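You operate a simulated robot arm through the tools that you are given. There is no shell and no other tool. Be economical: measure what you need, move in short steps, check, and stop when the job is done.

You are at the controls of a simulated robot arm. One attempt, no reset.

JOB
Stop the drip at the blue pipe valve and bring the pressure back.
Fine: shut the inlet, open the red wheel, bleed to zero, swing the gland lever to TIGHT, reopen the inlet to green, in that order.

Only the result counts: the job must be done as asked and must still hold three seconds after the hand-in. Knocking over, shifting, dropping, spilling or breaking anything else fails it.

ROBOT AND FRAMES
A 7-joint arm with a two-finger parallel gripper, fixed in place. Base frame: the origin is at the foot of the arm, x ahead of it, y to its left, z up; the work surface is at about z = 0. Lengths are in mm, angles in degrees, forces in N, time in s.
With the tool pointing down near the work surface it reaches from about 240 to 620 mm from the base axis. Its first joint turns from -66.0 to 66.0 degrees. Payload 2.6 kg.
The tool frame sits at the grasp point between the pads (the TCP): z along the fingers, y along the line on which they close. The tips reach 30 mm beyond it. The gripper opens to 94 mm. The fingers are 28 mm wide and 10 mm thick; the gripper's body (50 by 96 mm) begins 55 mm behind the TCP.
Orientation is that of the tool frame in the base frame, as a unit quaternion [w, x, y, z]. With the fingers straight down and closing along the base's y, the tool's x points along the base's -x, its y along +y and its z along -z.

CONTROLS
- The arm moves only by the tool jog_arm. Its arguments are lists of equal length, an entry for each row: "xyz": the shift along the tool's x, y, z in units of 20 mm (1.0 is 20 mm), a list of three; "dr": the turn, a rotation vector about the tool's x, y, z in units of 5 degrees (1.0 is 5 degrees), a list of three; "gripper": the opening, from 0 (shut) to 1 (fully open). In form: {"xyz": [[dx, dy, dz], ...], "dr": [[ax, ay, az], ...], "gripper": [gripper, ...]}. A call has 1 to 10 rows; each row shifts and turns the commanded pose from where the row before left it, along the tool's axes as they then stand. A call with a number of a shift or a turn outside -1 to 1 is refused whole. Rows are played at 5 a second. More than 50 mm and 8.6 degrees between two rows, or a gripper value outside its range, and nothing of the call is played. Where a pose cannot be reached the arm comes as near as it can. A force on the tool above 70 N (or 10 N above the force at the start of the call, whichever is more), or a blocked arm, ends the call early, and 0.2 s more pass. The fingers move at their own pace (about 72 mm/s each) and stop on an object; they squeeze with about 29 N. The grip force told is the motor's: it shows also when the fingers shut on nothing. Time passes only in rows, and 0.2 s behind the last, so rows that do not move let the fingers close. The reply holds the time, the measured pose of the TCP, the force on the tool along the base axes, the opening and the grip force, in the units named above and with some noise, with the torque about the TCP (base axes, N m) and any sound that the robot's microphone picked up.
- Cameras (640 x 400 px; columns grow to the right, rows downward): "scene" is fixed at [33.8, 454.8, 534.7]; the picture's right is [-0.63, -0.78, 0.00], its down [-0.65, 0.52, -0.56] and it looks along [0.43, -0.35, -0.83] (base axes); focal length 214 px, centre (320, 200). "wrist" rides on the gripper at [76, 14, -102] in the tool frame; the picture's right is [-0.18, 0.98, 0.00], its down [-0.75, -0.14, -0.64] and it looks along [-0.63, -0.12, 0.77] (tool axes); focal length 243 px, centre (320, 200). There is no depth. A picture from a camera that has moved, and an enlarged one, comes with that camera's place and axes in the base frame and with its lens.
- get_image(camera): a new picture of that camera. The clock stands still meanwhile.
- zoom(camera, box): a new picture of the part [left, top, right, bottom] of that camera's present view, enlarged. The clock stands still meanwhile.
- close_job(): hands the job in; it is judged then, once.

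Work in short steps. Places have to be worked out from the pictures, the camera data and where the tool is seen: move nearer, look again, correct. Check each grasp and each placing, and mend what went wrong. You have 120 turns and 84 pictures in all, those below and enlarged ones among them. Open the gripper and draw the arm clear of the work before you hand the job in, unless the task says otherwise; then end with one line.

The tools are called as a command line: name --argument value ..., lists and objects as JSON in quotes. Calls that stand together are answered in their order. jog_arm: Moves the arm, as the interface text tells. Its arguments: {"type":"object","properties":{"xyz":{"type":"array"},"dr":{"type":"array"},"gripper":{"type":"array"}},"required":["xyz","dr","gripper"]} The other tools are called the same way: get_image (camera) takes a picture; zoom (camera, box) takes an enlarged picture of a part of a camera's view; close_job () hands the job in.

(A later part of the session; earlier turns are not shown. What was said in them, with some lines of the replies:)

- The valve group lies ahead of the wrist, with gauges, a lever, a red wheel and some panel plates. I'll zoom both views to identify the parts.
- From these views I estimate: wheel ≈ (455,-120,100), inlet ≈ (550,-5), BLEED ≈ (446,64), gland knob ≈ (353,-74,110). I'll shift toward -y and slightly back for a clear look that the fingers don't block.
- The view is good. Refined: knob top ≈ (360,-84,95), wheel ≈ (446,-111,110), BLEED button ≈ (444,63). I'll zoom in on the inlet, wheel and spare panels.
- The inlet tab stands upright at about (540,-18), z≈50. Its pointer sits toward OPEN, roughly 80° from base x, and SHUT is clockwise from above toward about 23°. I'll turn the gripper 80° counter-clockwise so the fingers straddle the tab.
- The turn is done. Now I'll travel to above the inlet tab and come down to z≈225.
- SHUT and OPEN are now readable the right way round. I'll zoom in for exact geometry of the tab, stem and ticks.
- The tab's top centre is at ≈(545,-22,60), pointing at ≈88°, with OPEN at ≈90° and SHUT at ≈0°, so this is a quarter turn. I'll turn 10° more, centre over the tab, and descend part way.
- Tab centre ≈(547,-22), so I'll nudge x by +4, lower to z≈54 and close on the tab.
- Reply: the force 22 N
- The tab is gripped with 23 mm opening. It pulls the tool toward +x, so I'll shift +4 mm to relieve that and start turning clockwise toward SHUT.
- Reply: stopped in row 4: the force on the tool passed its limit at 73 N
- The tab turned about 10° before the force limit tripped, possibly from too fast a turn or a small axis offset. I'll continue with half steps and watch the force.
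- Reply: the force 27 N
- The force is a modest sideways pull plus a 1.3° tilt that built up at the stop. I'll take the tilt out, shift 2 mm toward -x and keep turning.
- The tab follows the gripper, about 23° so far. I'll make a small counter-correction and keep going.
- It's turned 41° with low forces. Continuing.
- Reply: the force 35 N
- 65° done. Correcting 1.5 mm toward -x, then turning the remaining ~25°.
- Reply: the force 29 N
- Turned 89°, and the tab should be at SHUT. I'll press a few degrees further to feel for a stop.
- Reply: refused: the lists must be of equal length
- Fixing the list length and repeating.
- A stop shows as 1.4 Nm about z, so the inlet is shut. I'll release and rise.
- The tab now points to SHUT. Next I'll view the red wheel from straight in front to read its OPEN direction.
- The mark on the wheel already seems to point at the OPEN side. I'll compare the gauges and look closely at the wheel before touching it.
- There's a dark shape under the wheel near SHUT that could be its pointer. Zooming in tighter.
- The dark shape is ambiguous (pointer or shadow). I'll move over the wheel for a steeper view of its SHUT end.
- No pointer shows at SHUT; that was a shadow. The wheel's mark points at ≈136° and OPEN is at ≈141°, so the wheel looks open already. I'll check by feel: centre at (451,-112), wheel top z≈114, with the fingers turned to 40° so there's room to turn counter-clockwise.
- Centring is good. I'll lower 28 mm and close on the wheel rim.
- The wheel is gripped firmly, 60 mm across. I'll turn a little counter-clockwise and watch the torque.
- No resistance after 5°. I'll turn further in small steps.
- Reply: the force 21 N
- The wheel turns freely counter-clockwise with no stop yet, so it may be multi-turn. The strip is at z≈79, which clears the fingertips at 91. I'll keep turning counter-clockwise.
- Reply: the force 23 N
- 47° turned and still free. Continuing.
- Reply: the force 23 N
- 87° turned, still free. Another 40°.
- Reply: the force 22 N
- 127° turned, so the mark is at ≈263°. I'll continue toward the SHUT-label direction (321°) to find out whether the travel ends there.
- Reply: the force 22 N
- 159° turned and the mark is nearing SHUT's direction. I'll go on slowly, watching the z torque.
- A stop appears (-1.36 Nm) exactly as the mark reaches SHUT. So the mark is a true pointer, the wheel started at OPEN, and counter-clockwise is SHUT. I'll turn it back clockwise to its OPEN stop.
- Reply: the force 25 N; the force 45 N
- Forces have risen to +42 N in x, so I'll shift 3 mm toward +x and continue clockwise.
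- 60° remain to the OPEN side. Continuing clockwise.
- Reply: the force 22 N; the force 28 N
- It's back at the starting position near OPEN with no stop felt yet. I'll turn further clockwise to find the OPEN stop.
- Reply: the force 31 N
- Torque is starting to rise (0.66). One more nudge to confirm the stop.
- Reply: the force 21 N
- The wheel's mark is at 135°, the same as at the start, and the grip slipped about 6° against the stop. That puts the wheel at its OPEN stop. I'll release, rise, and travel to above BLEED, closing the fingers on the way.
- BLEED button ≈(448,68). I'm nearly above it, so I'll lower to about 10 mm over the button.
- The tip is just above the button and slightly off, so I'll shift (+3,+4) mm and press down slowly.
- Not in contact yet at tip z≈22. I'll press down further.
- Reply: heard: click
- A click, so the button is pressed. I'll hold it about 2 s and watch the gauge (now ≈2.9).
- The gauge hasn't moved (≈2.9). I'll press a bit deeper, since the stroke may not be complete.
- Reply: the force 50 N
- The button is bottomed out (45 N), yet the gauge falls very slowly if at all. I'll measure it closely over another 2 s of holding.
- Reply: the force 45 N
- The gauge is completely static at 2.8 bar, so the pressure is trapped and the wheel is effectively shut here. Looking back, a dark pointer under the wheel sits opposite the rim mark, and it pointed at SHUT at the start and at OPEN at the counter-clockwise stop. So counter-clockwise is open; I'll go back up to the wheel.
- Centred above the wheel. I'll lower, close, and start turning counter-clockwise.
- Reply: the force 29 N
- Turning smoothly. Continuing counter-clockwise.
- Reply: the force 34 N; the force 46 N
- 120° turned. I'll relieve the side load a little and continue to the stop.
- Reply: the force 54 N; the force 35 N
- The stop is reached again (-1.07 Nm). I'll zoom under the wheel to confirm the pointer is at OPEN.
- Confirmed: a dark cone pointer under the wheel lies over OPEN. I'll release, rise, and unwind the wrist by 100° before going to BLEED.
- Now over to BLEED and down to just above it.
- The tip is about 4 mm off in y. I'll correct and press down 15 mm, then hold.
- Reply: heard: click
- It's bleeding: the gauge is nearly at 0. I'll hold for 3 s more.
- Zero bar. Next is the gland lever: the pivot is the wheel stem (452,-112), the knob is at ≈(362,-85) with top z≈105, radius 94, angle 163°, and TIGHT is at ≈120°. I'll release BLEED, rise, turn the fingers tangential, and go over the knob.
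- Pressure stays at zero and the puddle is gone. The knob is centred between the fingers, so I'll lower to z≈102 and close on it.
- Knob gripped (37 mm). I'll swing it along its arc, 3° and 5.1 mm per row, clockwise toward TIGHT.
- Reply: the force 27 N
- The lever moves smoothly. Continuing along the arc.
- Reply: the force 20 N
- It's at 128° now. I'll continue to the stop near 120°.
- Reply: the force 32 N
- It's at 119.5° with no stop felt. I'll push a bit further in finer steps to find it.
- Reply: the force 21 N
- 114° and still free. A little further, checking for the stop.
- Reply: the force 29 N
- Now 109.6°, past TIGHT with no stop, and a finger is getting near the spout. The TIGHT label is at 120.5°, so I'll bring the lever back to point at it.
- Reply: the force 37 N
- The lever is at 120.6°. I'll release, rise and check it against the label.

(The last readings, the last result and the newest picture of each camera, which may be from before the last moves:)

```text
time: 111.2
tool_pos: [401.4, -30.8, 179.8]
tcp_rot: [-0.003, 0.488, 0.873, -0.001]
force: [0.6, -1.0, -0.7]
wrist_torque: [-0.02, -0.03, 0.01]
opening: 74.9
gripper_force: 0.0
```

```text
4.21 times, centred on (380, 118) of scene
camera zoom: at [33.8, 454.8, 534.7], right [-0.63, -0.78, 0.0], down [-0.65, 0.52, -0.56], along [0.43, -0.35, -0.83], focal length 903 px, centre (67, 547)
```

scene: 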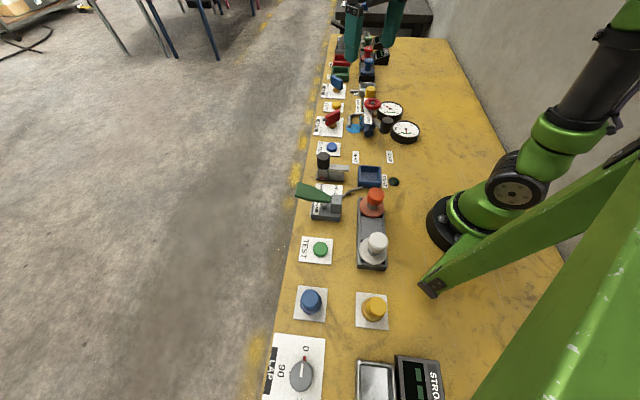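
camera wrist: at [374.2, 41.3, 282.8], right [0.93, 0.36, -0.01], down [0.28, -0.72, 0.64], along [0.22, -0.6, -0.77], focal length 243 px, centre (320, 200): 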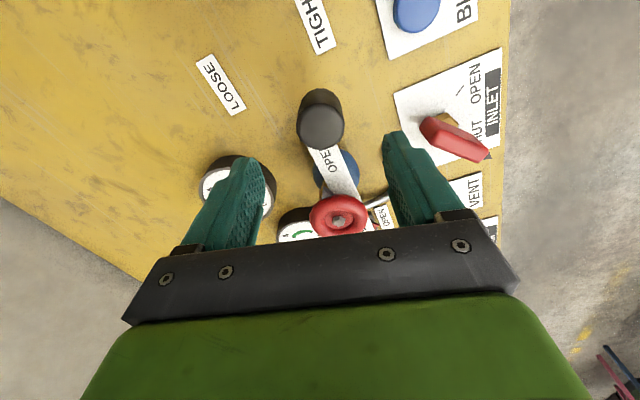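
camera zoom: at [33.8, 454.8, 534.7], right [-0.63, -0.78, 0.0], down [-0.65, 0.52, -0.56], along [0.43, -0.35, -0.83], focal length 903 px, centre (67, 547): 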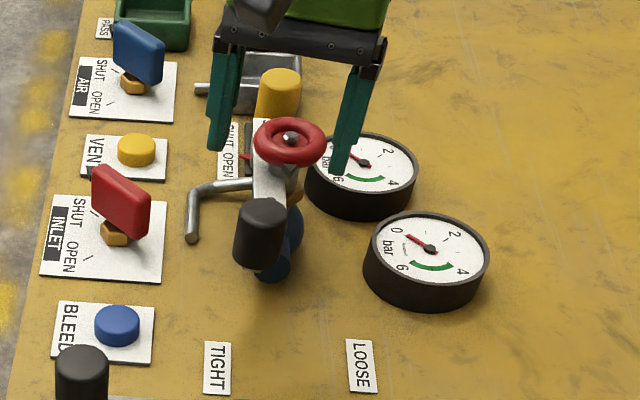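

The lever's at TIGHT (≈121°). Now I'll reopen the inlet: turn the fingers to y≈87° and move above the tab at (547,-19).

jog_arm --xyz '[[0, 0, 0], [0, 0, 0], [0, 0, 0], [0, 0, 0], [0, 0, 0], [0, 0, 0], [0, 0, 0], [0, 0, 0], [0, 0, 0], [0, 0, 0]]' --dr '[[0, 0, -1], [0, 0, -1], [0, 0, -1], [0, 0, -1], [0, 0, -1], [0, 0, -1], [0, 0, -1], [0, 0, -1], [0, 0, -1], [0, 0, -1]]' --gripper '[0.8, 0.8, 0.8, 0.8, 0.8, 0.8, 0.8, 0.8, 0.8, 0.8]'

jog_arm --xyz '[[0, 0, 0], [-0.81, 0.07, 0], [-0.81, 0.07, 0], [-0.81, 0.07, 0], [-0.81, 0.07, 0], [-0.81, 0.07, 0], [-0.81, 0.07, 0], [-0.81, 0.07, 0], [-0.81, 0.07, 0], [-0.81, 0.07, 0]]' --dr '[[0, 0, -1], [0, 0, 0], [0, 0, 0], [0, 0, 0], [0, 0, 0], [0, 0, 0], [0, 0, 0], [0, 0, 0], [0, 0, 0], [0, 0, 0]]' --gripper '[0.8, 0.8, 0.8, 0.8, 0.8, 0.8, 0.8, 0.8, 0.8, 0.8]'

get_image --camera "wrist"

```text
time: 113.4
tool_pos: [401.7, -30.2, 180.6]
tcp_rot: [-0.003, 0.073, 0.997, 0.001]
force: [-0.3, -0.4, -0.3]
wrist_torque: [0.02, 0.05, -0.02]
opening: 75.2
gripper_force: 0.0
```

```text
time: 115.6
tool_pos: [548.7, -27.3, 182.2]
tcp_rot: [-0.002, 0.03, 1.0, 0.001]
force: [0.5, -0.1, 0.0]
wrist_torque: [-0.02, -0.04, 0.02]
opening: 75.2
gripper_force: 0.1
```

```text
22 pictures are left
camera wrist: at [473.9, -7.6, 283.7], right [0.24, 0.97, 0.0], down [0.75, -0.19, 0.64], along [0.62, -0.15, -0.77], focal length 243 px, centre (320, 200)
```

wrist: 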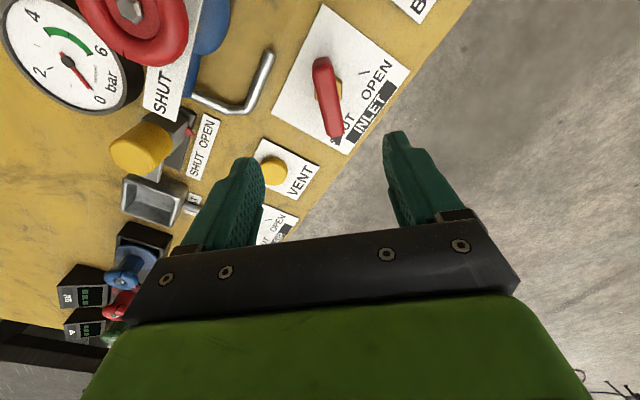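

I need +9 mm in y. I'll correct, lower to z≈54, and close on the tab.

jog_arm --xyz '[[0.13, 0.47, 0], [0, 0, 1], [0, 0, 1], [0, 0, 1], [0, 0, 1], [0, 0, 1], [0, 0, 1], [0, 0, 0.4]]' --dr '[[0, 0, 0], [0, 0, 0], [0, 0, 0], [0, 0, 0], [0, 0, 0], [0, 0, 0], [0, 0, 0], [0, 0, 0]]' --gripper '[0.8, 0.8, 0.8, 0.8, 0.8, 0.8, 0.8, 0.8]'

jog_arm --xyz '[[0, 0, 0], [0, 0, 0], [0, 0, 0], [0, 0, 0]]' --dr '[[0, 0, 0], [0, 0, 0], [0, 0, 0], [0, 0, 0]]' --gripper '[0, 0, 0, 0]'

get_image --camera "wrist"

```text
time: 117.4
tool_pos: [544.7, -14.9, 51.6]
tcp_rot: [-0.003, 0.03, 1.0, 0.0]
force: [-1.3, 0.2, 0.6]
wrist_torque: [0.0, 0.01, 0.0]
opening: 75.3
gripper_force: 0.0
```

```text
time: 118.4
tool_pos: [544.7, -17.6, 51.5]
tcp_rot: [-0.004, 0.03, 1.0, 0.0]
force: [-3.5, -10.8, 0.5]
wrist_torque: [0.07, -0.09, 0.74]
opening: 24.3
gripper_force: 44.6
```

```text
21 pictures are left
camera wrist: at [470.1, 2.1, 154.0], right [0.24, 0.97, 0.0], down [0.75, -0.19, 0.64], along [0.62, -0.16, -0.77], focal length 243 px, centre (320, 200)
```

wrist: 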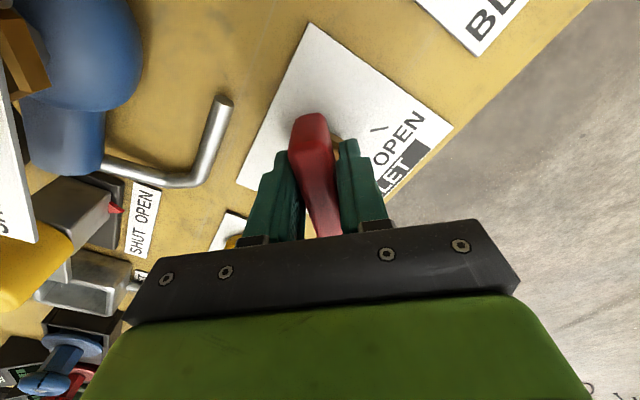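

Tab gripped. I'll centre by (+2,-2) mm and turn counter-clockwise toward OPEN in gentle steps.

jog_arm --xyz '[[-0.08, -0.1, 0], [0, 0, 0], [0, 0, 0], [0, 0, 0], [0, 0, 0], [0, 0, 0], [0, 0, 0]]' --dr '[[0, 0, -0.4], [0, 0, -0.6], [0, 0, -0.6], [0, 0, -0.6], [0, 0, -0.6], [0, 0, -0.6], [0, 0, -0.6]]' --gripper '[0, 0, 0, 0, 0, 0, 0]'

zoom --camera "scene" --box '[320, 70, 440, 165]'

```text
time: 120.0
tool_pos: [546.7, -18.4, 51.7]
tcp_rot: [-0.006, -0.142, 0.99, 0.003]
force: [-29.7, -6.3, 12.9]
wrist_torque: [-0.44, 0.66, 0.03]
opening: 23.4
gripper_force: 44.9
```

```text
4.21 times, centred on (380, 118) of scene
camera zoom: at [33.8, 454.8, 534.7], right [-0.63, -0.78, 0.0], down [-0.65, 0.52, -0.56], along [0.43, -0.35, -0.83], focal length 903 px, centre (67, 547)
```

zoom: 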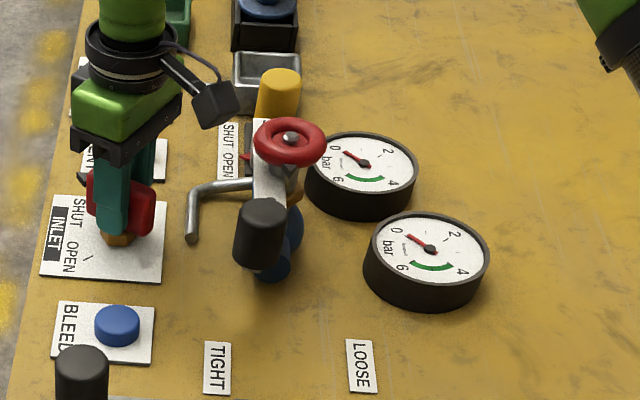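

Turned 20°, gauge still at zero. I'll correct 2 mm toward -x and continue.

jog_arm --xyz '[[0.08, 0.02, 0], [0, 0, 0], [0, 0, 0], [0, 0, 0], [0, 0, 0], [0, 0, 0], [0, 0, 0], [0, 0, 0], [0, 0, 0]]' --dr '[[0, 0, -0.6], [0, 0, -0.6], [0, 0, -0.6], [0, 0, -0.6], [0, 0, -0.6], [0, 0, -0.6], [0, 0, -0.6], [0, 0, -0.6], [0, 0, -0.6]]' --gripper '[0, 0, 0, 0, 0, 0, 0, 0, 0]'

zoom --camera "scene" --box '[320, 70, 440, 165]'

```text
time: 122.0
tool_pos: [546.3, -18.0, 50.3]
tcp_rot: [-0.001, -0.372, 0.928, 0.001]
force: [-1.9, -8.8, 9.5]
wrist_torque: [-0.93, 0.99, 0.0]
opening: 23.6
gripper_force: 45.2
```

```text
4.21 times, centred on (380, 118) of scene
camera zoom: at [33.8, 454.8, 534.7], right [-0.63, -0.78, 0.0], down [-0.65, 0.52, -0.56], along [0.43, -0.35, -0.83], focal length 903 px, centre (67, 547)
```

zoom: 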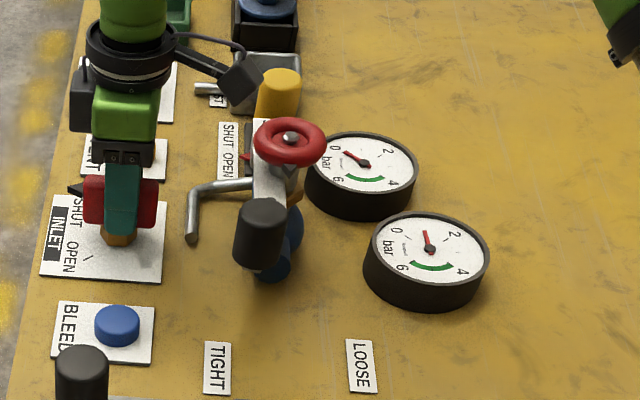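

Pressure is rising (≈1 bar at 47°). I'll turn 12° more and dwell to see the response.

jog_arm --xyz '[[0, 0, 0], [0, 0, 0], [0, 0, 0], [0, 0, 0], [0, 0, 0], [0, 0, 0], [0, 0, 0], [0, 0, 0]]' --dr '[[0, 0, -0.6], [0, 0, -0.6], [0, 0, -0.6], [0, 0, -0.6], [0, 0, 0], [0, 0, 0], [0, 0, 0], [0, 0, 0]]' --gripper '[0, 0, 0, 0, 0, 0, 0, 0]'

zoom --camera "scene" --box '[320, 70, 440, 165]'

```text
time: 123.8
tool_pos: [546.7, -18.5, 52.1]
tcp_rot: [-0.002, -0.466, 0.885, 0.0]
force: [22.1, -18.2, -13.3]
wrist_torque: [0.62, -0.14, -0.04]
opening: 23.4
gripper_force: 45.0
```

```text
4.21 times, centred on (380, 118) of scene
camera zoom: at [33.9, 454.8, 534.7], right [-0.63, -0.78, 0.0], down [-0.65, 0.52, -0.56], along [0.43, -0.35, -0.83], focal length 903 px, centre (67, 547)
```

zoom: 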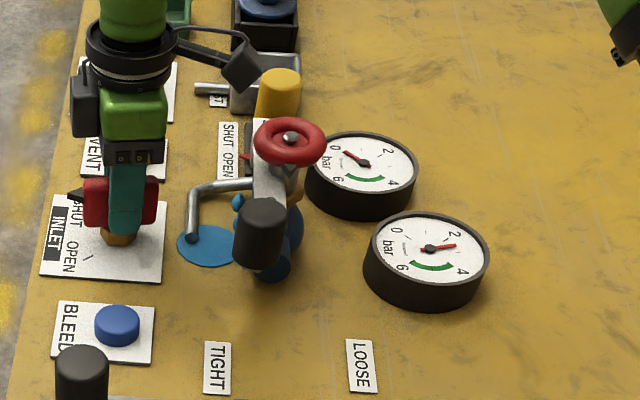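

The drip has come back (drops and puddle), so the gland isn't tight enough: the lever's true TIGHT end lies past where I left it. I'll shut the inlet again, re-bleed, and take the lever to its real stop.

jog_arm --xyz '[[0, -0.1, 0], [0, 0, 0], [0, 0, 0], [0, 0, 0], [0, 0, 0], [0, 0, 0], [0, 0, 0], [0, 0, 0], [0, 0, 0], [0, 0, 0]]' --dr '[[0, 0, 0.6], [0, 0, 0.6], [0, 0, 0.6], [0, 0, 0.6], [0, 0, 0.6], [0, 0, 0.6], [0, 0, 0.6], [0, 0, 0.6], [0, 0, 0.6], [0, 0, 0.6]]' --gripper '[0, 0, 0, 0, 0, 0, 0, 0, 0, 0]'

jog_arm --xyz '[[0, 0, 0], [0, 0, 0], [0, 0, 0], [0, 0, 0], [0, 0, 0], [0, 0, 0], [0, 0, 0], [0, 0, 0], [0, 0, 0], [0, 0, 0]]' --dr '[[0, 0, 0.6], [0, 0, 0.6], [0, 0, 0.6], [0, 0, 0.6], [0, 0, 0.6], [0, 0, 0.6], [0, 0, 0.6], [0, 0, 0.6], [0, 0, 0.6], [0, 0, 0.6]]' --gripper '[0, 0, 0, 0, 0, 0, 0, 0, 0, 0]'

```text
time: 126.0
tool_pos: [545.9, -18.4, 51.6]
tcp_rot: [-0.002, -0.22, 0.975, 0.003]
force: [-26.5, -1.8, 16.6]
wrist_torque: [-0.12, -0.88, 0.05]
opening: 23.3
gripper_force: 45.1
```

```text
time: 128.2
tool_pos: [547.1, -17.0, 50.8]
tcp_rot: [-0.005, 0.037, 0.999, 0.002]
force: [-15.8, 17.4, 9.9]
wrist_torque: [-0.33, 0.72, 1.39]
opening: 24.7
gripper_force: 45.2
```

The inlet is shut at its stop (1.39 Nm). I'll release, rise, and go back to BLEED.

jog_arm --xyz '[[0, 0, 0], [0, 0, 0], [0, 0, -1], [0, 0, -1], [0, 0, -1], [0, 0, -1], [0, 0, -1], [0, 0, -1]]' --dr '[[0, 0, 0], [0, 0, 0], [0, 0, 0], [0, 0, 0], [0, 0, 0], [0, 0, 0], [0, 0, 0], [0, 0, 0]]' --gripper '[0.6, 0.6, 0.6, 0.6, 0.6, 0.6, 0.6, 0.6]'

jog_arm --xyz '[[0.88, 0.642, 0], [0.88, 0.642, 0], [0.88, 0.642, 0], [0.88, 0.642, 0], [0.88, 0.642, 0], [0.88, 0.642, 0], [0, 0, 1], [0, 0, 1], [0, 0, 1], [0, 0, 1]]' --dr '[[0, 0, 0], [0, 0, 0], [0, 0, 0], [0, 0, 0], [0, 0, 0], [0, 0, 0], [0, 0, 0], [0, 0, 0], [0, 0, 0], [0, 0, 0]]' --gripper '[0, 0, 0, 0, 0, 0, 0, 0, 0, 0]'

```text
time: 130.0
tool_pos: [549.6, -19.5, 171.1]
tcp_rot: [-0.002, 0.038, 0.999, 0.001]
force: [-0.6, -0.1, 0.1]
wrist_torque: [0.01, 0.01, 0.03]
opening: 56.1
gripper_force: 0.1
```

```text
time: 132.2
tool_pos: [448.7, 65.2, 92.4]
tcp_rot: [-0.004, 0.039, 0.999, 0.001]
force: [-0.6, -0.7, -0.3]
wrist_torque: [0.04, -0.01, 0.05]
opening: 0.1
gripper_force: 28.9
```

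Positioned at (449,65). I'll press down to z≈40 and hold.

jog_arm --xyz '[[0.05, 0.1, 1], [0, 0, 0.8], [0, 0, 0.3], [0, 0, 0.3], [0, 0, 0.2], [0, 0, 0], [0, 0, 0], [0, 0, 0], [0, 0, 0], [0, 0, 0]]' --dr '[[0, 0, 0], [0, 0, 0], [0, 0, 0], [0, 0, 0], [0, 0, 0], [0, 0, 0], [0, 0, 0], [0, 0, 0], [0, 0, 0], [0, 0, 0]]' --gripper '[0, 0, 0, 0, 0, 0, 0, 0, 0, 0]'

jog_arm --xyz '[[0, 0, 0], [0, 0, 0], [0, 0, 0], [0, 0, 0], [0, 0, 0], [0, 0, 0], [0, 0, 0], [0, 0, 0], [0, 0, 0], [0, 0, 0]]' --dr '[[0, 0, 0], [0, 0, 0], [0, 0, 0], [0, 0, 0], [0, 0, 0], [0, 0, 0], [0, 0, 0], [0, 0, 0], [0, 0, 0], [0, 0, 0]]' --gripper '[0, 0, 0, 0, 0, 0, 0, 0, 0, 0]'

zoom --camera "scene" --box '[320, 70, 440, 165]'

```text
time: 134.4
tool_pos: [445.6, 66.9, 40.9]
tcp_rot: [-0.002, 0.039, 0.999, 0.001]
force: [0.9, 2.8, 5.3]
wrist_torque: [0.11, -0.09, 0.05]
opening: 0.0
gripper_force: 29.3
heard: click
```

```text
time: 136.6
tool_pos: [447.1, 67.6, 40.9]
tcp_rot: [-0.002, 0.04, 0.999, 0.001]
force: [1.4, 1.0, 5.7]
wrist_torque: [-0.01, -0.12, -0.01]
opening: 0.0
gripper_force: 28.6
```

```text
4.21 times, centred on (380, 118) of scene
camera zoom: at [33.8, 454.8, 534.7], right [-0.63, -0.78, 0.0], down [-0.65, 0.52, -0.56], along [0.43, -0.35, -0.83], focal length 903 px, centre (67, 547)
```

zoom: 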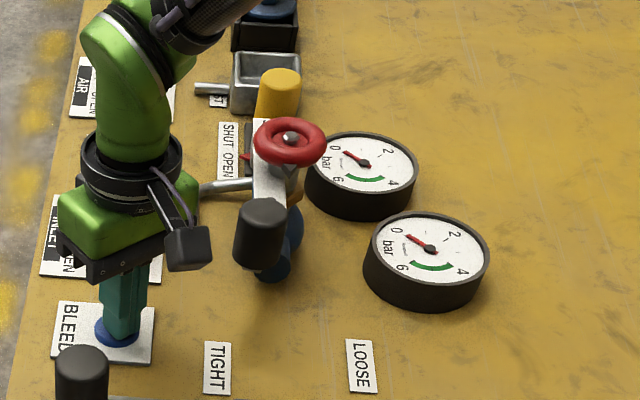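

Zero again. Now back to the lever knob at (400,-28), with the fingers turned tangential (y≈31°).

jog_arm --xyz '[[0, 0, -1], [0, 0, -1], [0, 0, -1], [0, 0, -1], [0, 0, -1], [0, 0, -1], [0, 0, -1], [0, 0, 0], [0, 0, 0], [0, 0, 0]]' --dr '[[0, 0, 0], [0, 0, 1], [0, 0, 1], [0, 0, 1], [0, 0, 1], [0, 0, 1], [0, 0, 1], [0, 0, 1], [0, 0, 1], [0, 0, 1]]' --gripper '[0, 0, 0, 0.3, 0.7, 0.8, 0.8, 0.8, 0.8, 0.8]'

jog_arm --xyz '[[0, 0, 0], [0, 0, 0], [-0.58, -0.886, 0], [-0.58, -0.886, 0], [-0.58, -0.886, 0], [-0.58, -0.886, 0], [-0.58, -0.886, 0]]' --dr '[[0, 0, 1], [0, 0, 0.9], [0, 0, 0], [0, 0, 0], [0, 0, 0], [0, 0, 0], [0, 0, 0]]' --gripper '[0.8, 0.8, 0.8, 0.8, 0.8, 0.8, 0.8]'

get_image --camera "wrist"

```text
time: 138.8
tool_pos: [448.4, 68.3, 179.4]
tcp_rot: [-0.003, 0.418, 0.908, 0.0]
force: [0.7, 0.0, 0.0]
wrist_torque: [-0.01, -0.03, 0.01]
opening: 75.2
gripper_force: 0.0
```

```text
time: 140.4
tool_pos: [403.5, -28.2, 180.2]
tcp_rot: [-0.003, 0.491, 0.871, 0.0]
force: [-0.3, -0.2, -0.8]
wrist_torque: [0.0, 0.0, 0.01]
opening: 75.2
gripper_force: 0.0
```

```text
16 pictures are left
camera wrist: at [375.7, 44.7, 282.4], right [0.94, 0.35, -0.01], down [0.27, -0.72, 0.64], along [0.22, -0.6, -0.77], focal length 243 px, centre (320, 200)
```

wrist: 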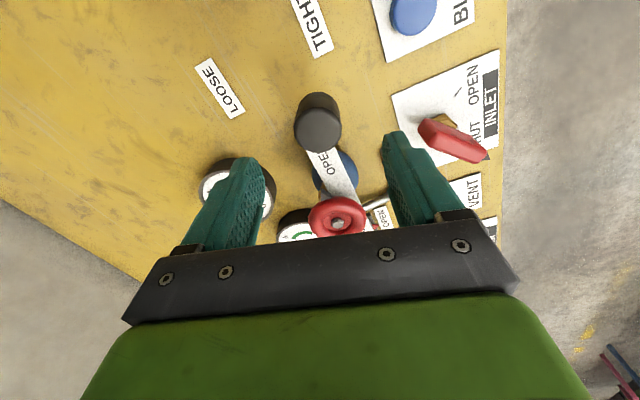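

The knob is at ≈(400,-25). I'll lower and grip it.

jog_arm --xyz '[[0.1, -0.08, 0.9], [0, 0, 1], [0, 0, 1], [0, 0, 1], [0, 0, 0], [0, 0, 0], [0, 0, 0], [0, 0, 0]]' --dr '[[0, 0, 0], [0, 0, 0], [0, 0, 0], [0, 0, 0], [0, 0, 0], [0, 0, 0], [0, 0, 0], [0, 0, 0]]' --gripper '[0.8, 0.8, 0.8, 0.8, 0, 0, 0, 0]'

jog_arm --xyz '[[-0.005, 0.2, 0], [-0.005, 0.2, 0], [-0.005, 0.2, 0], [-0.005, 0.2, 0], [-0.005, 0.2, 0]]' --dr '[[0, 0, 0.48], [0, 0, 0.48], [0, 0, 0.48], [0, 0, 0.48], [0, 0, 0.48]]' --gripper '[0, 0, 0, 0, 0]'

```text
time: 142.2
tool_pos: [399.5, -26.4, 102.4]
tcp_rot: [-0.004, 0.492, 0.871, -0.001]
force: [0.5, 0.2, -3.2]
wrist_torque: [0.16, 0.0, 0.02]
opening: 38.6
gripper_force: 44.6
```

```text
time: 143.4
tool_pos: [417.7, -18.5, 102.6]
tcp_rot: [-0.003, 0.581, 0.814, 0.0]
force: [-1.6, 10.0, -3.5]
wrist_torque: [-0.15, -0.23, 0.15]
opening: 38.4
gripper_force: 44.8
```

At 110°, still free. I'll keep going gently to find the stop.

jog_arm --xyz '[[-0.01, 0.17, 0], [-0.01, 0.17, 0], [-0.01, 0.17, 0], [0, 0, 0]]' --dr '[[0, 0, 0.4], [0, 0, 0.4], [0, 0, 0.4], [0, 0, 0]]' --gripper '[0, 0, 0, 0]'

get_image --camera "wrist"

```text
time: 144.2
tool_pos: [419.3, -20.1, 101.7]
tcp_rot: [-0.013, 0.625, 0.78, -0.007]
force: [-15.4, -1.4, 8.5]
wrist_torque: [-0.01, -1.26, -0.01]
opening: 37.9
gripper_force: 44.8
stopped in row 3: the force on the tool passed its limit at 74 N (the readings are from after the stop); the commanded pose is now the measured one
```

```text
15 pictures are left
camera wrist: at [419.6, 57.5, 203.7], right [1.0, 0.03, -0.03], down [0.04, -0.77, 0.64], along [0.0, -0.64, -0.77], focal length 243 px, centre (320, 200)
```

wrist: 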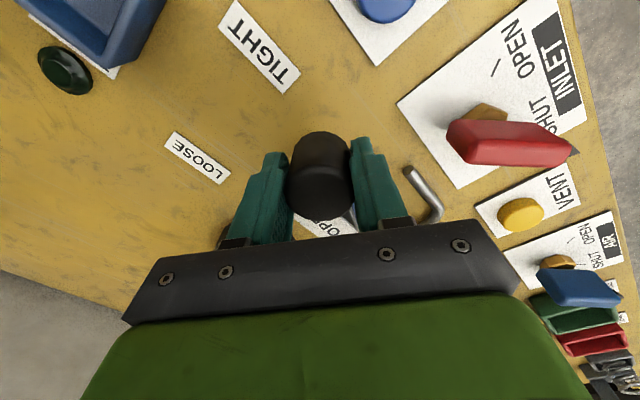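

A stop: 74 N at ≈109.5°. That's the real TIGHT end, about 54° of travel. I'll nudge lightly against it, release there, and rise.

jog_arm --xyz '[[0, 0.1, 0], [0, 0, 0], [0, 0, 0], [0, 0, 0], [0, 0, 0], [0, 0, -1], [0, 0, -1], [0, 0, -1], [0, 0, -1]]' --dr '[[0, 0, 0], [0, 0, 0], [0, 0, 0], [0, 0, 0], [0, 0, 0], [0, 0, 0], [0, 0, 0], [0, 0, 0], [0, 0, 0]]' --gripper '[0, 0, 0.7, 0.7, 0.7, 0.7, 0.7, 0.7, 0.7]'

get_image --camera "wrist"

```text
time: 146.2
tool_pos: [424.8, -18.5, 181.0]
tcp_rot: [-0.013, 0.625, 0.78, -0.007]
force: [-0.1, -1.0, 0.0]
wrist_torque: [0.0, 0.01, 0.03]
opening: 65.8
gripper_force: 0.1
```

```text
14 pictures are left
camera wrist: at [424.2, 58.6, 284.1], right [1.0, 0.04, -0.03], down [0.05, -0.77, 0.64], along [0.0, -0.64, -0.77], focal length 243 px, centre (320, 200)
```

wrist: 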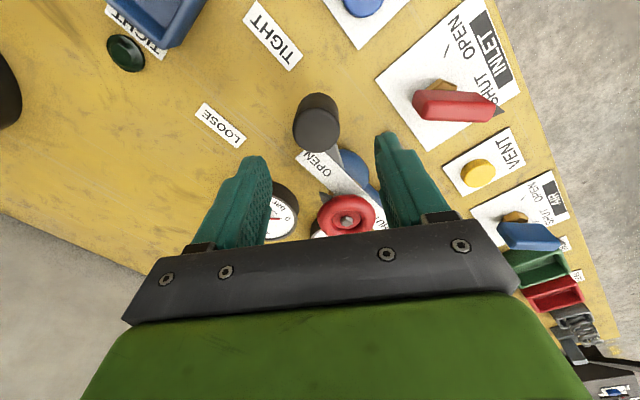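

The lever rests at ≈109°, the TIGHT stop. I'll level the small wrist tilt, turn the fingers to 87°, and move above the inlet tab.

jog_arm --xyz '[[0, 0, 0], [0, 0, 0], [0, 0, 0], [0, 0, 0], [0, 0, 0], [0, 0, 0], [0, 0, 0], [0, 0, 0], [0, 0, 0], [0, 0, 0]]' --dr '[[-0.31, -0.13, 0], [0, 0, -1], [0, 0, -1], [0, 0, -1], [0, 0, -1], [0, 0, -1], [0, 0, -1], [0, 0, -1], [0, 0, -1], [0, 0, -1]]' --gripper '[0.8, 0.8, 0.8, 0.8, 0.8, 0.8, 0.8, 0.8, 0.8, 0.8]'

jog_arm --xyz '[[0, 0, 0], [0, 0, 0], [0, 0, 0], [0, 0, 0], [0, 0, 0], [0, 0, 0]]' --dr '[[0, 0, -1], [0, 0, -1], [0, 0, -1], [0, 0, -1], [0, 0, -1], [0, 0, -0.9]]' --gripper '[0.8, 0.8, 0.8, 0.8, 0.8, 0.8]'

jog_arm --xyz '[[-0.87, 0.04, 0], [-0.87, 0.04, 0], [-0.87, 0.04, 0], [-0.87, 0.04, 0], [-0.87, 0.04, 0], [-0.87, 0.04, 0], [-0.87, 0.04, 0]]' --dr '[[0, 0, 0], [0, 0, 0], [0, 0, 0], [0, 0, 0], [0, 0, 0], [0, 0, 0], [0, 0, 0]]' --gripper '[0.8, 0.8, 0.8, 0.8, 0.8, 0.8, 0.8]'

```text
time: 148.4
tool_pos: [423.6, -19.5, 180.5]
tcp_rot: [0.001, 0.279, 0.96, 0.0]
force: [-0.6, -0.4, -0.6]
wrist_torque: [-0.02, 0.01, 0.0]
opening: 74.9
gripper_force: 0.0
```

```text
time: 149.8
tool_pos: [425.0, -19.6, 181.3]
tcp_rot: [0.002, 0.024, 1.0, 0.0]
force: [-0.6, 0.2, 0.6]
wrist_torque: [-0.03, -0.03, -0.03]
opening: 75.4
gripper_force: 0.1
```

```text
time: 151.4
tool_pos: [547.2, -21.6, 181.6]
tcp_rot: [-0.001, 0.026, 1.0, 0.0]
force: [-0.3, 0.3, 0.7]
wrist_torque: [-0.01, -0.01, 0.0]
opening: 75.3
gripper_force: 0.2
```

I'm above the tab and need about +3.5 mm in y. I'll lower to z≈53 and grip.

jog_arm --xyz '[[0.03, 0.18, 0.4], [0, 0, 1], [0, 0, 1], [0, 0, 1], [0, 0, 1], [0, 0, 1], [0, 0, 1]]' --dr '[[0, 0, 0], [0, 0, 0], [0, 0, 0], [0, 0, 0], [0, 0, 0], [0, 0, 0], [0, 0, 0]]' --gripper '[0.8, 0.8, 0.8, 0.8, 0.8, 0.8, 0.8]'

jog_arm --xyz '[[0, 0, 0], [0, 0, 0], [0, 0, 0], [0, 0, 0]]' --dr '[[0, 0, 0], [0, 0, 0], [0, 0, 0], [0, 0, 0]]' --gripper '[0, 0, 0, 0]'

jog_arm --xyz '[[0, 0, 0], [0, 0, 0], [0, 0, 0], [0, 0, 0], [0, 0, 0], [0, 0, 0], [0, 0, 0], [0, 0, 0], [0, 0, 0], [0, 0, 0]]' --dr '[[0, 0, -0.6], [0, 0, -0.6], [0, 0, -0.6], [0, 0, -0.6], [0, 0, -0.6], [0, 0, -0.6], [0, 0, -0.6], [0, 0, -0.6], [0, 0, -0.6], [0, 0, -0.6]]' --gripper '[0, 0, 0, 0, 0, 0, 0, 0, 0, 0]'

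```text
time: 153.0
tool_pos: [547.2, -14.1, 51.4]
tcp_rot: [0.002, 0.024, 1.0, 0.0]
force: [0.4, -0.3, 0.3]
wrist_torque: [0.0, 0.01, 0.01]
opening: 75.0
gripper_force: 0.1
```

```text
time: 154.0
tool_pos: [546.4, -17.3, 51.2]
tcp_rot: [0.001, 0.026, 1.0, -0.002]
force: [-4.9, -15.4, 0.6]
wrist_torque: [0.16, -0.17, 0.75]
opening: 24.1
gripper_force: 44.9
```

```text
time: 156.2
tool_pos: [545.2, -18.5, 51.2]
tcp_rot: [0.0, -0.234, 0.972, -0.003]
force: [22.5, -19.8, -35.1]
wrist_torque: [0.13, 0.95, -0.07]
opening: 23.2
gripper_force: 45.4
```

30° turned. I'll relieve the side load and continue another 30°, then check the gauge and drip.

jog_arm --xyz '[[-0.04, -0.12, 0.05], [0, 0, 0], [0, 0, 0], [0, 0, 0], [0, 0, 0], [0, 0, 0], [0, 0, 0], [0, 0, 0], [0, 0, 0], [0, 0, 0]]' --dr '[[0, 0, -0.6], [0, 0, -0.6], [0, 0, -0.6], [0, 0, -0.6], [0, 0, -0.6], [0, 0, -0.6], [0, 0, -0.6], [0, 0, -0.6], [0, 0, -0.6], [0, 0, -0.6]]' --gripper '[0, 0, 0, 0, 0, 0, 0, 0, 0, 0]'

zoom --camera "scene" --box '[320, 70, 440, 165]'

```text
time: 158.4
tool_pos: [547.8, -19.2, 50.5]
tcp_rot: [-0.002, -0.477, 0.879, 0.001]
force: [-35.0, -14.4, 3.8]
wrist_torque: [-0.42, -0.31, 0.04]
opening: 23.5
gripper_force: 45.0
```

```text
4.21 times, centred on (380, 118) of scene
camera zoom: at [33.8, 454.8, 534.7], right [-0.63, -0.78, 0.0], down [-0.65, 0.52, -0.56], along [0.43, -0.35, -0.83], focal length 903 px, centre (67, 547)
```

zoom: 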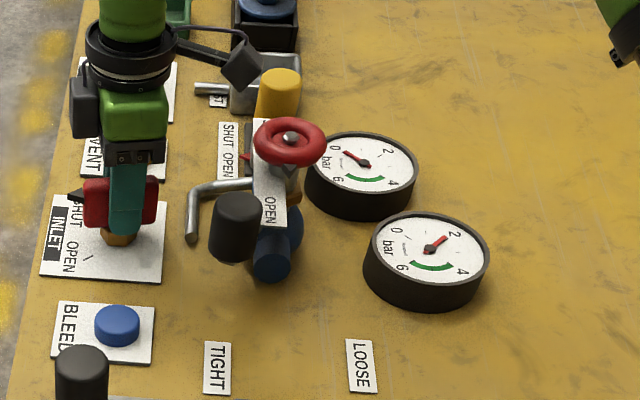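

Pressure ≈2.2 bar and no drip or puddle. I'll turn 10° more and dwell.

jog_arm --xyz '[[0.05, 0.08, 0], [0, 0, 0], [0, 0, 0], [0, 0, 0], [0, 0, 0], [0, 0, 0], [0, 0, 0], [0, 0, 0], [0, 0, 0], [0, 0, 0]]' --dr '[[0, 0, -0.6], [0, 0, -0.6], [0, 0, -0.6], [0, 0, -0.2], [0, 0, 0], [0, 0, 0], [0, 0, 0], [0, 0, 0], [0, 0, 0], [0, 0, 0]]' --gripper '[0, 0, 0, 0, 0, 0, 0, 0, 0, 0]'

zoom --camera "scene" --box '[320, 70, 440, 165]'

```text
time: 160.6
tool_pos: [547.0, -19.7, 51.8]
tcp_rot: [0.001, -0.554, 0.833, -0.002]
force: [26.2, -14.3, -29.0]
wrist_torque: [-0.07, 0.62, -0.08]
opening: 23.2
gripper_force: 45.1
```

```text
4.21 times, centred on (380, 118) of scene
camera zoom: at [34.0, 454.8, 534.7], right [-0.63, -0.78, 0.0], down [-0.65, 0.52, -0.56], along [0.43, -0.35, -0.83], focal length 903 px, centre (67, 547)
```

zoom: 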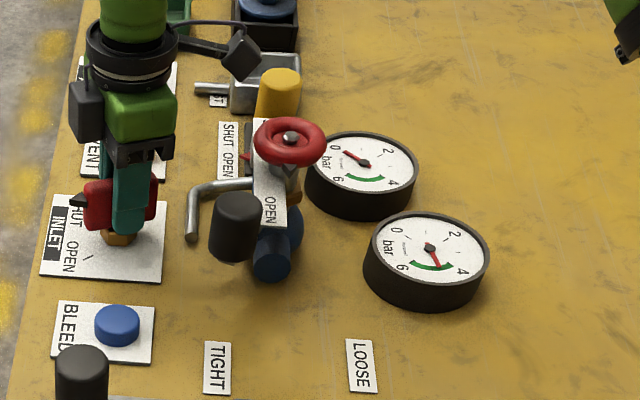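

The gauge is in the green (≈4.6) at 70° open. I'll dwell to see whether it settles or keeps rising.

jog_arm --xyz '[[0, 0, 0], [0, 0, 0], [0, 0, 0], [0, 0, 0], [0, 0, 0], [0, 0, 0], [0, 0, 0]]' --dr '[[0, 0, 0], [0, 0, 0], [0, 0, 0], [0, 0, 0], [0, 0, 0], [0, 0, 0], [0, 0, 0]]' --gripper '[0, 0, 0, 0, 0, 0, 0]'

zoom --camera "scene" --box '[380, 110, 430, 150]'

```text
time: 162.2
tool_pos: [547.6, -19.3, 50.5]
tcp_rot: [0.0, -0.555, 0.832, -0.003]
force: [28.1, -14.4, -28.8]
wrist_torque: [0.18, 0.47, -0.07]
opening: 23.4
gripper_force: 44.8
```

```text
10.00 times, centred on (405, 130) of scene
camera zoom: at [34.0, 454.8, 534.7], right [-0.63, -0.78, 0.0], down [-0.65, 0.52, -0.56], along [0.43, -0.35, -0.83], focal length 2145 px, centre (-530, 900)
```

zoom: 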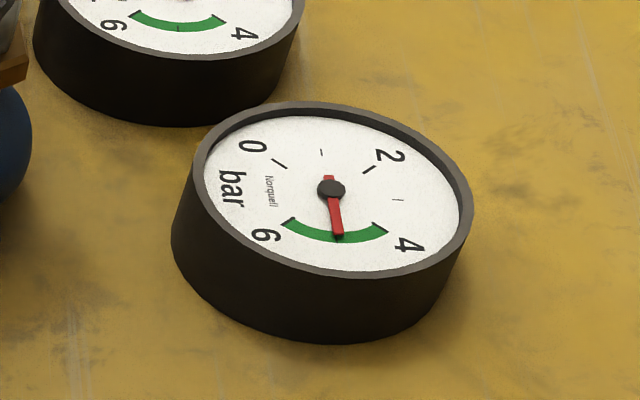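

It's mid-green at ≈5.0, the same as the original supply reading. I'll dwell once more to confirm it's saturated.

jog_arm --xyz '[[0, -0.06, 0.04], [0, 0, 0], [0, 0, 0], [0, 0, 0], [0, 0, 0], [0, 0, 0], [0, 0, 0], [0, 0, 0], [0, 0, 0], [0, 0, 0]]' --dr '[[0, 0, 0], [0, 0, 0], [0, 0, 0], [0, 0, 0], [0, 0, 0], [0, 0, 0], [0, 0, 0], [0, 0, 0], [0, 0, 0], [0, 0, 0]]' --gripper '[0, 0, 0, 0, 0, 0, 0, 0, 0, 0]'

zoom --camera "scene" --box '[380, 110, 430, 150]'

```text
time: 164.4
tool_pos: [547.2, -19.5, 51.6]
tcp_rot: [0.001, -0.552, 0.834, -0.001]
force: [16.4, -7.8, -17.5]
wrist_torque: [-0.68, 0.45, -0.07]
opening: 23.5
gripper_force: 45.0
```

```text
10.00 times, centred on (405, 130) of scene
camera zoom: at [33.9, 454.8, 534.7], right [-0.63, -0.78, 0.0], down [-0.65, 0.52, -0.56], along [0.43, -0.35, -0.83], focal length 2145 px, centre (-530, 900)
```

zoom: 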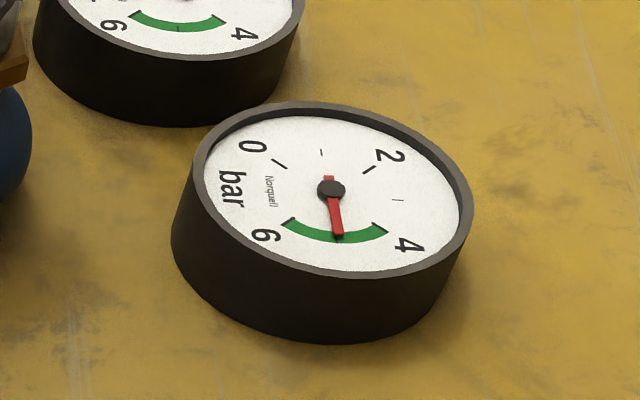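

It has settled at 5.0. To leave the inlet fully at OPEN as it was originally, I'll turn the remaining ≈20° to the stop and recheck.

jog_arm --xyz '[[0, 0, 0], [0, 0, 0], [0, 0, 0], [0, 0, 0], [0, 0, 0], [0, 0, 0], [0, 0, 0], [0, 0, 0]]' --dr '[[0, 0, -0.6], [0, 0, -0.6], [0, 0, -0.6], [0, 0, -0.6], [0, 0, -0.6], [0, 0, -0.6], [0, 0, -0.4], [0, 0, 0]]' --gripper '[0, 0, 0, 0, 0, 0, 0, 0]'

get_image --camera "wrist"

```text
time: 166.2
tool_pos: [547.4, -20.0, 51.4]
tcp_rot: [0.001, -0.689, 0.725, -0.002]
force: [20.0, -12.6, -14.6]
wrist_torque: [0.87, 0.38, -0.04]
opening: 23.6
gripper_force: 44.8
```

```text
9 pictures are left
camera wrist: at [529.2, -94.1, 153.3], right [-0.97, 0.23, 0.0], down [0.17, 0.75, 0.64], along [0.15, 0.62, -0.77], focal length 243 px, centre (320, 200)
```

wrist: 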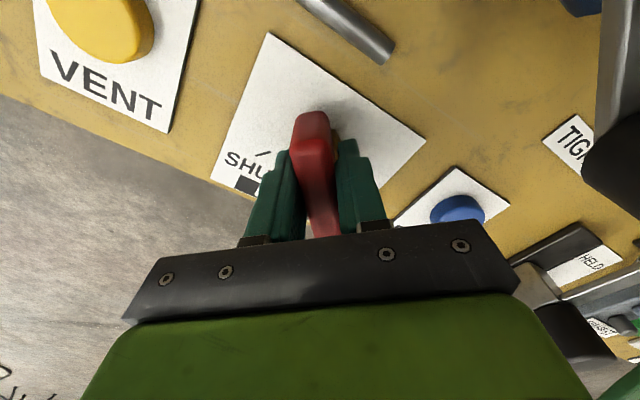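

The tab is back at its original OPEN angle. I'll release, rise well clear, and check the scene.

jog_arm --xyz '[[0, 0, 0], [0, 0, 0], [0, 0, 0], [0, 0, -1], [0, 0, -1], [0, 0, -1], [0, 0, -1], [0, 0, -1], [0, 0, -1], [0, 0, -1]]' --dr '[[0, 0, 0], [0, 0, 0], [0, 0, 0], [0, 0, 0], [0, 0, 0], [0, 0, 0], [0, 0, 0], [0, 0, 0], [0, 0, 0], [0, 0, 0]]' --gripper '[0.7, 0.7, 0.7, 0.7, 0.7, 0.7, 0.7, 0.7, 0.7, 0.7]'

jog_arm --xyz '[[0, 0, -1], [0, 0, -1], [0, 0, -1], [0, 0, -1], [0, 0, -1], [0, 0.8, 0], [0, 0.8, 0], [0, 0.8, 0], [0, 0.8, 0], [0, 0.8, 0]]' --dr '[[0, 0, 0], [0, 0, 0], [0, 0, 0], [0, 0, 0], [0, 0, 0], [0, 0, 0], [0, 0, 0], [0, 0, 0], [0, 0, 0], [0, 0, 0]]' --gripper '[1, 1, 1, 1, 1, 1, 1, 1, 1, 1]'

zoom --camera "scene" --box '[310, 60, 440, 165]'

get_image --camera "scene"

```text
time: 168.4
tool_pos: [547.5, -16.9, 190.7]
tcp_rot: [0.0, -0.69, 0.724, 0.0]
force: [0.5, 0.0, -0.3]
wrist_torque: [0.01, 0.01, -0.01]
opening: 65.8
gripper_force: 0.1
```

```text
time: 170.6
tool_pos: [466.0, -13.4, 290.3]
tcp_rot: [0.001, -0.689, 0.725, -0.001]
force: [0.3, 0.4, 0.2]
wrist_torque: [-0.01, 0.0, -0.03]
opening: 94.2
gripper_force: 0.0
```

```text
3.81 times, centred on (375, 112) of scene
camera zoom: at [33.8, 454.8, 534.7], right [-0.63, -0.78, 0.0], down [-0.65, 0.52, -0.56], along [0.43, -0.35, -0.83], focal length 817 px, centre (110, 533)
```

zoom: 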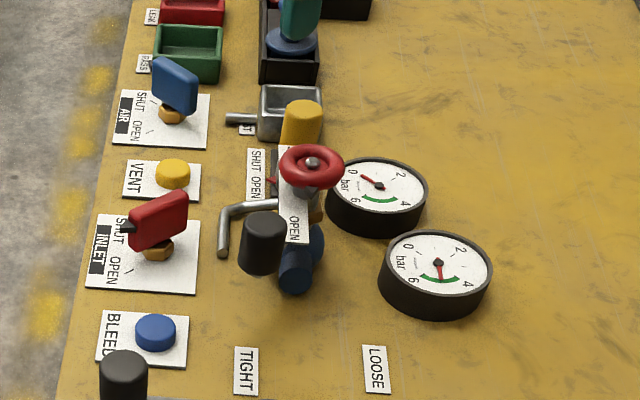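

```text
7 pictures are left
```

scene: 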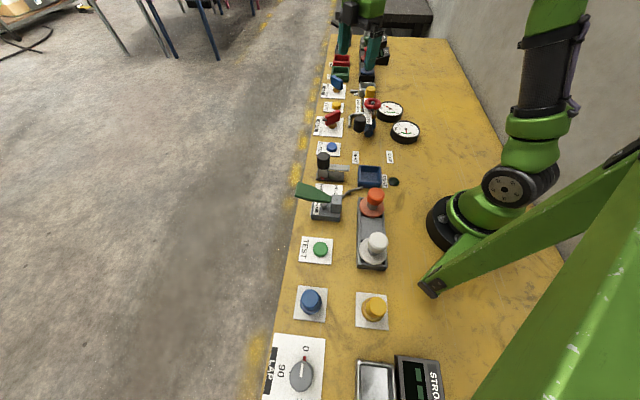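

The gauge is steady in mid-green with the inlet open, no drip or puddle, the lever at its TIGHT stop, nothing else disturbed, and the arm clear. Handing in.

close_job

```text
The job is handed in.
```

The drip is stopped and the pressure is back in the green at about 5 bar. The inlet and red wheel are open and the gland lever is on its TIGHT stop; the first pass left it short of that stop and the drip came back, so I shut the inlet, bled to zero and tightened again.
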